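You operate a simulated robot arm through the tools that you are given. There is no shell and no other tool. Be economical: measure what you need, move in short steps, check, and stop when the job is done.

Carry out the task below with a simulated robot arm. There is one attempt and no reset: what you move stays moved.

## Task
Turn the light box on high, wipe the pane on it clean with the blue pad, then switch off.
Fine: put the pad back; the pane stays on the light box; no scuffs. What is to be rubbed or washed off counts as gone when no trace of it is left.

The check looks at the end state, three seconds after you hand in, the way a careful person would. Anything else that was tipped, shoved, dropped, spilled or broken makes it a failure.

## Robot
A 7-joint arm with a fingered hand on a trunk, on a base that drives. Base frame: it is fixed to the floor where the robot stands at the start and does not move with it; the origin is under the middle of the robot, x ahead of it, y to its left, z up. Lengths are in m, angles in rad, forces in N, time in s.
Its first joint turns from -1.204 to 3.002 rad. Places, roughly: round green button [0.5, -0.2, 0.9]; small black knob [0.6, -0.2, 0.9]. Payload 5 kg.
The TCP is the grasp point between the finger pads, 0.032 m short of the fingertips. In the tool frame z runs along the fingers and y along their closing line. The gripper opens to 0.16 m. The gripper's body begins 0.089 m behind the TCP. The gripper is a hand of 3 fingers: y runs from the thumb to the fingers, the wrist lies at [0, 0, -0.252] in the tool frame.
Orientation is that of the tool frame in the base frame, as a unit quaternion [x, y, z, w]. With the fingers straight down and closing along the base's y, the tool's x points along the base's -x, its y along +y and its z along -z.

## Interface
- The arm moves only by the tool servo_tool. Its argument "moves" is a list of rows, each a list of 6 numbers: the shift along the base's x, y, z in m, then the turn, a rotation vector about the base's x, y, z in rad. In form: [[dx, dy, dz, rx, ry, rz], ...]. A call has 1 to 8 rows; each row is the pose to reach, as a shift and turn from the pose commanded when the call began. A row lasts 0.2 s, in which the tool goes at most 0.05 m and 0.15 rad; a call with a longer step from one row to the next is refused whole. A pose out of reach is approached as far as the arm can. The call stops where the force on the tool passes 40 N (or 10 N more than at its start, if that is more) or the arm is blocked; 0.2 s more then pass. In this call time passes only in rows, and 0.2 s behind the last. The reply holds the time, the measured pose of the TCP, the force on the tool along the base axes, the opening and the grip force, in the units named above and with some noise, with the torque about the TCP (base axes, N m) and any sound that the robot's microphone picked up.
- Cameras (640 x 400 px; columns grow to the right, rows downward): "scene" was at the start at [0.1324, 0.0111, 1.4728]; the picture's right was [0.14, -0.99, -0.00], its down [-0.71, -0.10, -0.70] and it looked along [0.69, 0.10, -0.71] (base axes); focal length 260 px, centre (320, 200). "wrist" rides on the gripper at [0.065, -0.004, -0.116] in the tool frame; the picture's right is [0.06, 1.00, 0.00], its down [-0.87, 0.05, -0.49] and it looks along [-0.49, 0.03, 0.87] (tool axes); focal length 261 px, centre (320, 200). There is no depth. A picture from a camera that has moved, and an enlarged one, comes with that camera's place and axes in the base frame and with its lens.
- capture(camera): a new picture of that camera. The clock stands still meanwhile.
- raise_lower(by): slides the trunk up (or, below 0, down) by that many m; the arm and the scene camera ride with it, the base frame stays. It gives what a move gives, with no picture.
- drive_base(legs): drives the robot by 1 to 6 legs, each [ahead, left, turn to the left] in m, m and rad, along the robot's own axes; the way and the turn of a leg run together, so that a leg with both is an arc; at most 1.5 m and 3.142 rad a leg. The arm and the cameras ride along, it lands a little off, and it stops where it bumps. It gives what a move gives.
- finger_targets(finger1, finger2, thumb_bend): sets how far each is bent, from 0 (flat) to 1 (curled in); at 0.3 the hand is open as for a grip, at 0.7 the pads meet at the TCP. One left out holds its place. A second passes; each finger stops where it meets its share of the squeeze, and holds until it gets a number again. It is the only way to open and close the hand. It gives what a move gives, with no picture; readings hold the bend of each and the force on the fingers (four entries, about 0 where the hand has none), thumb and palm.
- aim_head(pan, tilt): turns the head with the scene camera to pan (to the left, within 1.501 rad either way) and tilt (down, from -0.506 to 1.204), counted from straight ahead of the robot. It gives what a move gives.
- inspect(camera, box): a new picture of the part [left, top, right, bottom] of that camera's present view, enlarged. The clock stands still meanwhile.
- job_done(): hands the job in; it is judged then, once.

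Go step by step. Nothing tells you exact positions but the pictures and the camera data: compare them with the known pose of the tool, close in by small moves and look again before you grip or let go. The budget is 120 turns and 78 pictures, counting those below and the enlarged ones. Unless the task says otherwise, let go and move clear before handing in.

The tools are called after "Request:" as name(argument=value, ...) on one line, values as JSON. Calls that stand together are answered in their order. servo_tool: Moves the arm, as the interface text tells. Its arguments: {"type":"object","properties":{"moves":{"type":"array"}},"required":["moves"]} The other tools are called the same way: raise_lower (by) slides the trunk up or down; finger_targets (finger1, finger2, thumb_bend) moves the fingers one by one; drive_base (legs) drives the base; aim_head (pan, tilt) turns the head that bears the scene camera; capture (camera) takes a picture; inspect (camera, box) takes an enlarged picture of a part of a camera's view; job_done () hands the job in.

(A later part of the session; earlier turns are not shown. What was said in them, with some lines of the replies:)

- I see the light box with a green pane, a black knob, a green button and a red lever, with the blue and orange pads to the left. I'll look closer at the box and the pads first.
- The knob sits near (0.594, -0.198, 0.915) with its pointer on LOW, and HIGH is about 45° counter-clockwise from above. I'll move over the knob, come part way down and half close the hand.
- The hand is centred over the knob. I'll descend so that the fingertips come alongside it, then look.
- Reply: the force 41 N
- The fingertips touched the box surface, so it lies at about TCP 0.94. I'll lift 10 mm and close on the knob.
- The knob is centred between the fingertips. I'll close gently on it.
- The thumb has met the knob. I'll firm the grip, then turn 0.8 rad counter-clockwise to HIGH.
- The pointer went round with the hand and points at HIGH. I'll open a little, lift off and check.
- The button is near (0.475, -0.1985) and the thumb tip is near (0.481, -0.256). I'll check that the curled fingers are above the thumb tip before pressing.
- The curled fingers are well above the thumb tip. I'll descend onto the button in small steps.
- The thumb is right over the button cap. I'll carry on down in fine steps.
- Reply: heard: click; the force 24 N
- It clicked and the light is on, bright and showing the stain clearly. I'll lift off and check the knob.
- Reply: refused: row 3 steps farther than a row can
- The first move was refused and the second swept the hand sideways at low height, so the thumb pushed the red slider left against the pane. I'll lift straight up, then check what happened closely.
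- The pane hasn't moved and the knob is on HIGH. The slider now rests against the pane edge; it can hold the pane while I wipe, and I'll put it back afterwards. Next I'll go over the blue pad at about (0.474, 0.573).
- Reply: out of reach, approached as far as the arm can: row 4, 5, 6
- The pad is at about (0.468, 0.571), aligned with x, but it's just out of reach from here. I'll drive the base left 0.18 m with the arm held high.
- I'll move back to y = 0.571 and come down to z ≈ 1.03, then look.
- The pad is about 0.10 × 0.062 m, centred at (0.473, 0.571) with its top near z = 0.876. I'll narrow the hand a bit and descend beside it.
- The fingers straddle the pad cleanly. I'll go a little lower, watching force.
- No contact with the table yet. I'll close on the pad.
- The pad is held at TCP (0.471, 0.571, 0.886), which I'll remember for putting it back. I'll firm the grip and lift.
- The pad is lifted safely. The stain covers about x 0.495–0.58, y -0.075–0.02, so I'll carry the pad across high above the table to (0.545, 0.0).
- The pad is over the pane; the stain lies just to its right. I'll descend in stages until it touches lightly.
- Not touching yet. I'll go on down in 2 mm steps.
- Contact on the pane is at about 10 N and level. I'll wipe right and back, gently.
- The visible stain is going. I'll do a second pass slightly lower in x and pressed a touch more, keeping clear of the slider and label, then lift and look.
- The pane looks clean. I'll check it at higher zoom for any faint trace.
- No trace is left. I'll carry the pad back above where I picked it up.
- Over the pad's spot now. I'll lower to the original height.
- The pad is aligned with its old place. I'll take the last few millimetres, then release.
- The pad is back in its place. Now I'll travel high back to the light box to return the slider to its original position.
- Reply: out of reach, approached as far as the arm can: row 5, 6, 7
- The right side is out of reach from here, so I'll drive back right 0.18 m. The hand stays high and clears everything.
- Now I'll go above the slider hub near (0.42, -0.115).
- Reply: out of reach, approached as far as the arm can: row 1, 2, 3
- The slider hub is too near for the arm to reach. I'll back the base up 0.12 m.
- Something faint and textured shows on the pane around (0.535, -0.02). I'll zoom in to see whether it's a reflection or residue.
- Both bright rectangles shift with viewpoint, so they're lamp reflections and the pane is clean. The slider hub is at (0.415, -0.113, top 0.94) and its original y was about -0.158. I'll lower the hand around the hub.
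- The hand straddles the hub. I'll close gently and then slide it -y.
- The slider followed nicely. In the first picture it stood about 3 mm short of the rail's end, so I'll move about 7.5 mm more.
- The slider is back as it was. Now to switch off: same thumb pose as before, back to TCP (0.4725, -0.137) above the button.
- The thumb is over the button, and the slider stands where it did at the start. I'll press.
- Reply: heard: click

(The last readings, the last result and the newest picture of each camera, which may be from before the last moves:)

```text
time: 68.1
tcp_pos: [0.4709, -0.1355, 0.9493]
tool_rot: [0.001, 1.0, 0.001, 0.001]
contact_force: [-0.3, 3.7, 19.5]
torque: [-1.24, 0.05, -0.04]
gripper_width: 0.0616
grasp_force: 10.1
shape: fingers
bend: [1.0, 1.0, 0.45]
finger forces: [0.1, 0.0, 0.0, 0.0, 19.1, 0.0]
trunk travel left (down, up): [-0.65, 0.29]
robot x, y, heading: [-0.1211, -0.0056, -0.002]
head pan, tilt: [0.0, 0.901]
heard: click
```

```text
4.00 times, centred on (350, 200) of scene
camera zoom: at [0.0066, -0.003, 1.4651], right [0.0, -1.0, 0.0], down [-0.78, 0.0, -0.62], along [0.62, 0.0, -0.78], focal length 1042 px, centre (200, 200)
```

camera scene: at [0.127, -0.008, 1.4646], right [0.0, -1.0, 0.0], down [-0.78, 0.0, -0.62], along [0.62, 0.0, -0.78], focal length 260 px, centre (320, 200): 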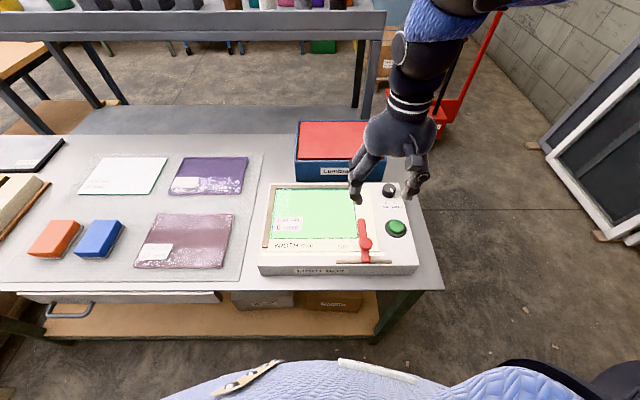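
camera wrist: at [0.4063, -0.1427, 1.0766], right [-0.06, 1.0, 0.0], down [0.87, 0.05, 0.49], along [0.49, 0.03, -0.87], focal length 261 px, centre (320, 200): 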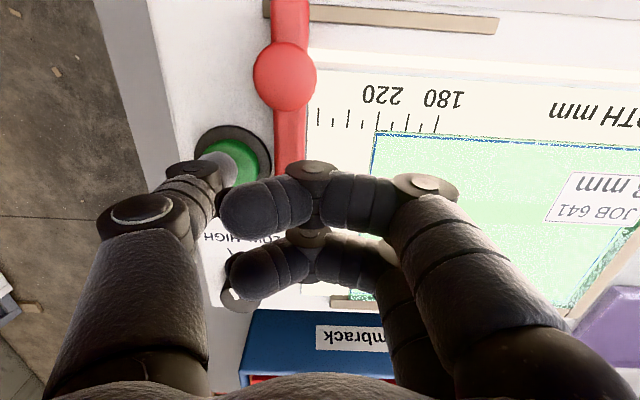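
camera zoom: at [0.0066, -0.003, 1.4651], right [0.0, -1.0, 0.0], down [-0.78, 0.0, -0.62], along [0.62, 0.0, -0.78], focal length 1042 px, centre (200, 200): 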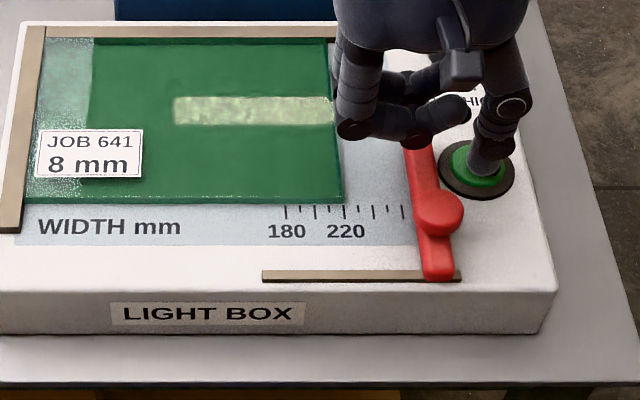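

It clicked and the light is off. I'll lift straight up.

Request:
servo_tool(moves=[[0, 0, 0.03, 0, 0, 0], [0, 0, 0.07, 0, 0, 0], [0, 0, 0.115, 0, 0, 0], [0, 0, 0.16, 0, 0, 0], [0.03, -0.03, 0.18, 0, 0, 0], [0.07, -0.055, 0.18, 0, 0, 0]])

Request:
finger_targets(finger1=0.3, finger2=0.3, thumb_bend=0.3)

Request:
drive_base(legs=[[0.12, 0, 0]])

Request:
aim_head(pan=0.145, tilt=0.796)

Request:
capture(camera="scene")

Request:
inspect(camera="scene", box=[270, 195, 470, 325])

Request:
inspect(camera="scene", box=[60, 160, 280, 300])

```text
time: 69.5
tcp_pos: [0.5423, -0.1912, 1.1279]
tool_rot: [0.0, 1.0, 0.0, -0.001]
contact_force: [0.0, 0.4, 0.0]
torque: [-0.02, 0.01, -0.01]
gripper_width: 0.0617
grasp_force: 0.0
shape: fingers
bend: [1.0, 1.0, 0.45]
finger forces: [0.0, 0.0, 0.0, 0.1, 0.0, 0.0]
trunk travel left (down, up): [-0.65, 0.29]
robot x, y, heading: [-0.1207, -0.0006, -0.007]
head pan, tilt: [0.0, 0.901]
```

```text
time: 70.5
tcp_pos: [0.5408, -0.1921, 1.1281]
tool_rot: [0.001, 1.0, 0.0, 0.001]
contact_force: [-0.2, -0.1, 0.0]
torque: [0.01, 0.02, 0.02]
gripper_width: 0.1676
grasp_force: 0.0
shape: fingers
bend: [0.3, 0.3, 0.3]
finger forces: [0.0, 0.0, 0.0, 0.1, 0.1, 0.0]
trunk travel left (down, up): [-0.65, 0.29]
robot x, y, heading: [-0.119, -0.007, 0.0]
head pan, tilt: [0.0, 0.901]
```

```text
time: 71.7
tcp_pos: [0.6629, -0.1932, 1.1278]
tool_rot: [0.0, 1.0, 0.0, -0.001]
contact_force: [-0.2, -0.3, -0.2]
torque: [-0.02, 0.05, 0.03]
gripper_width: 0.1676
grasp_force: 0.1
shape: fingers
bend: [0.3, 0.3, 0.3]
finger forces: [0.1, 0.0, 0.0, 0.0, 0.1, 0.0]
trunk travel left (down, up): [-0.65, 0.29]
robot x, y, heading: [0.0009, -0.0014, -0.005]
head pan, tilt: [0.0, 0.901]
```

```text
time: 72.4
tcp_pos: [0.6618, -0.1922, 1.129]
tool_rot: [0.001, 1.0, 0.001, 0.0]
contact_force: [0.4, 0.0, 1.5]
torque: [-0.02, 0.03, 0.01]
gripper_width: 0.1677
grasp_force: 0.1
shape: fingers
bend: [0.3, 0.3, 0.3]
finger forces: [0.0, 0.1, 0.0, 0.0, 0.0, 0.0]
trunk travel left (down, up): [-0.65, 0.29]
robot x, y, heading: [-0.0011, -0.0059, -0.008]
head pan, tilt: [0.145, 0.796]
```

```text
16 pictures are left
camera scene: at [0.1314, 0.0077, 1.4728], right [0.14, -0.99, 0.0], down [-0.71, -0.1, -0.7], along [0.69, 0.1, -0.71], focal length 260 px, centre (320, 200)
```

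scene: 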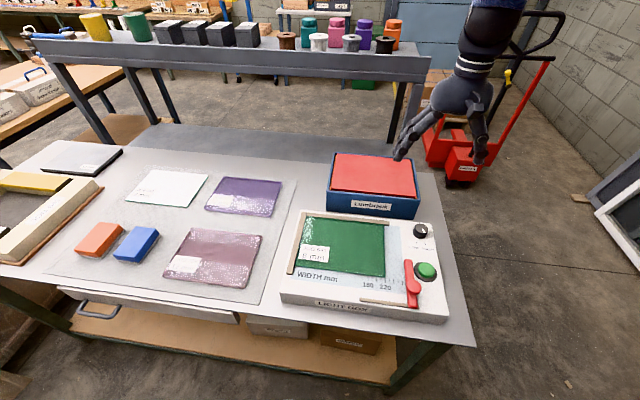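

```text
3.08 times, centred on (370, 260) of scene
camera zoom: at [0.1314, 0.0077, 1.4728], right [0.14, -0.99, 0.0], down [-0.71, -0.1, -0.7], along [0.69, 0.1, -0.71], focal length 801 px, centre (166, 15)
```

zoom: 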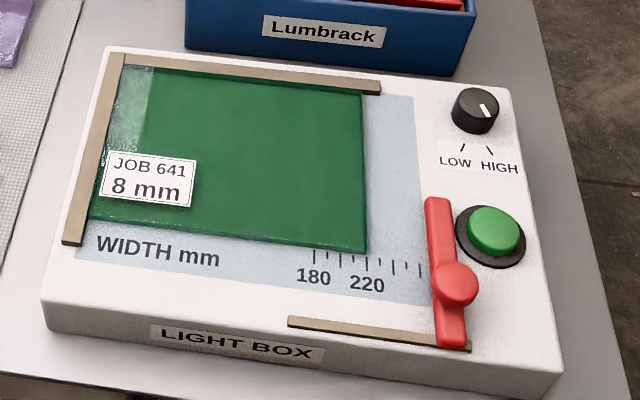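

```text
2.86 times, centred on (170, 230) of scene
camera zoom: at [0.1314, 0.0077, 1.4728], right [0.14, -0.99, 0.0], down [-0.71, -0.1, -0.7], along [0.69, 0.1, -0.71], focal length 744 px, centre (749, 114)
```

zoom: 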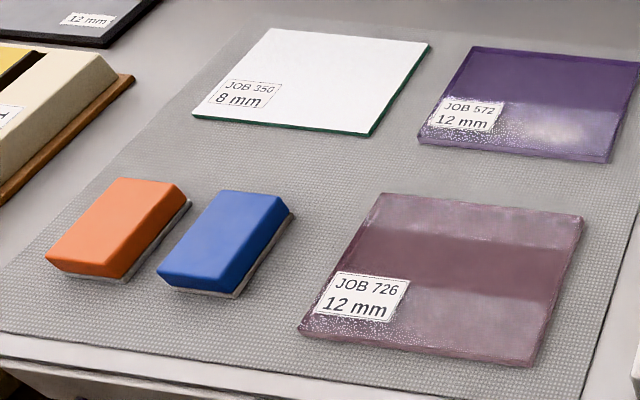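

The light is off, the pane is clean and in place, the pad and slider are back, and the hand is clear. I'm handing in.

Request:
job_done()

```text
The job is handed in.
```

I turned the light box on high, wiped the pane clean with the blue pad and switched the box off. No stain or scuff showed in the last pictures. The pane stayed in place, and the pad is back within about 4 mm of where it was.

While moving to the pad I bumped the red slider on the box about 45 mm to the left. I slid it back to within about 2 mm of its starting place. The knob is still set to HIGH.
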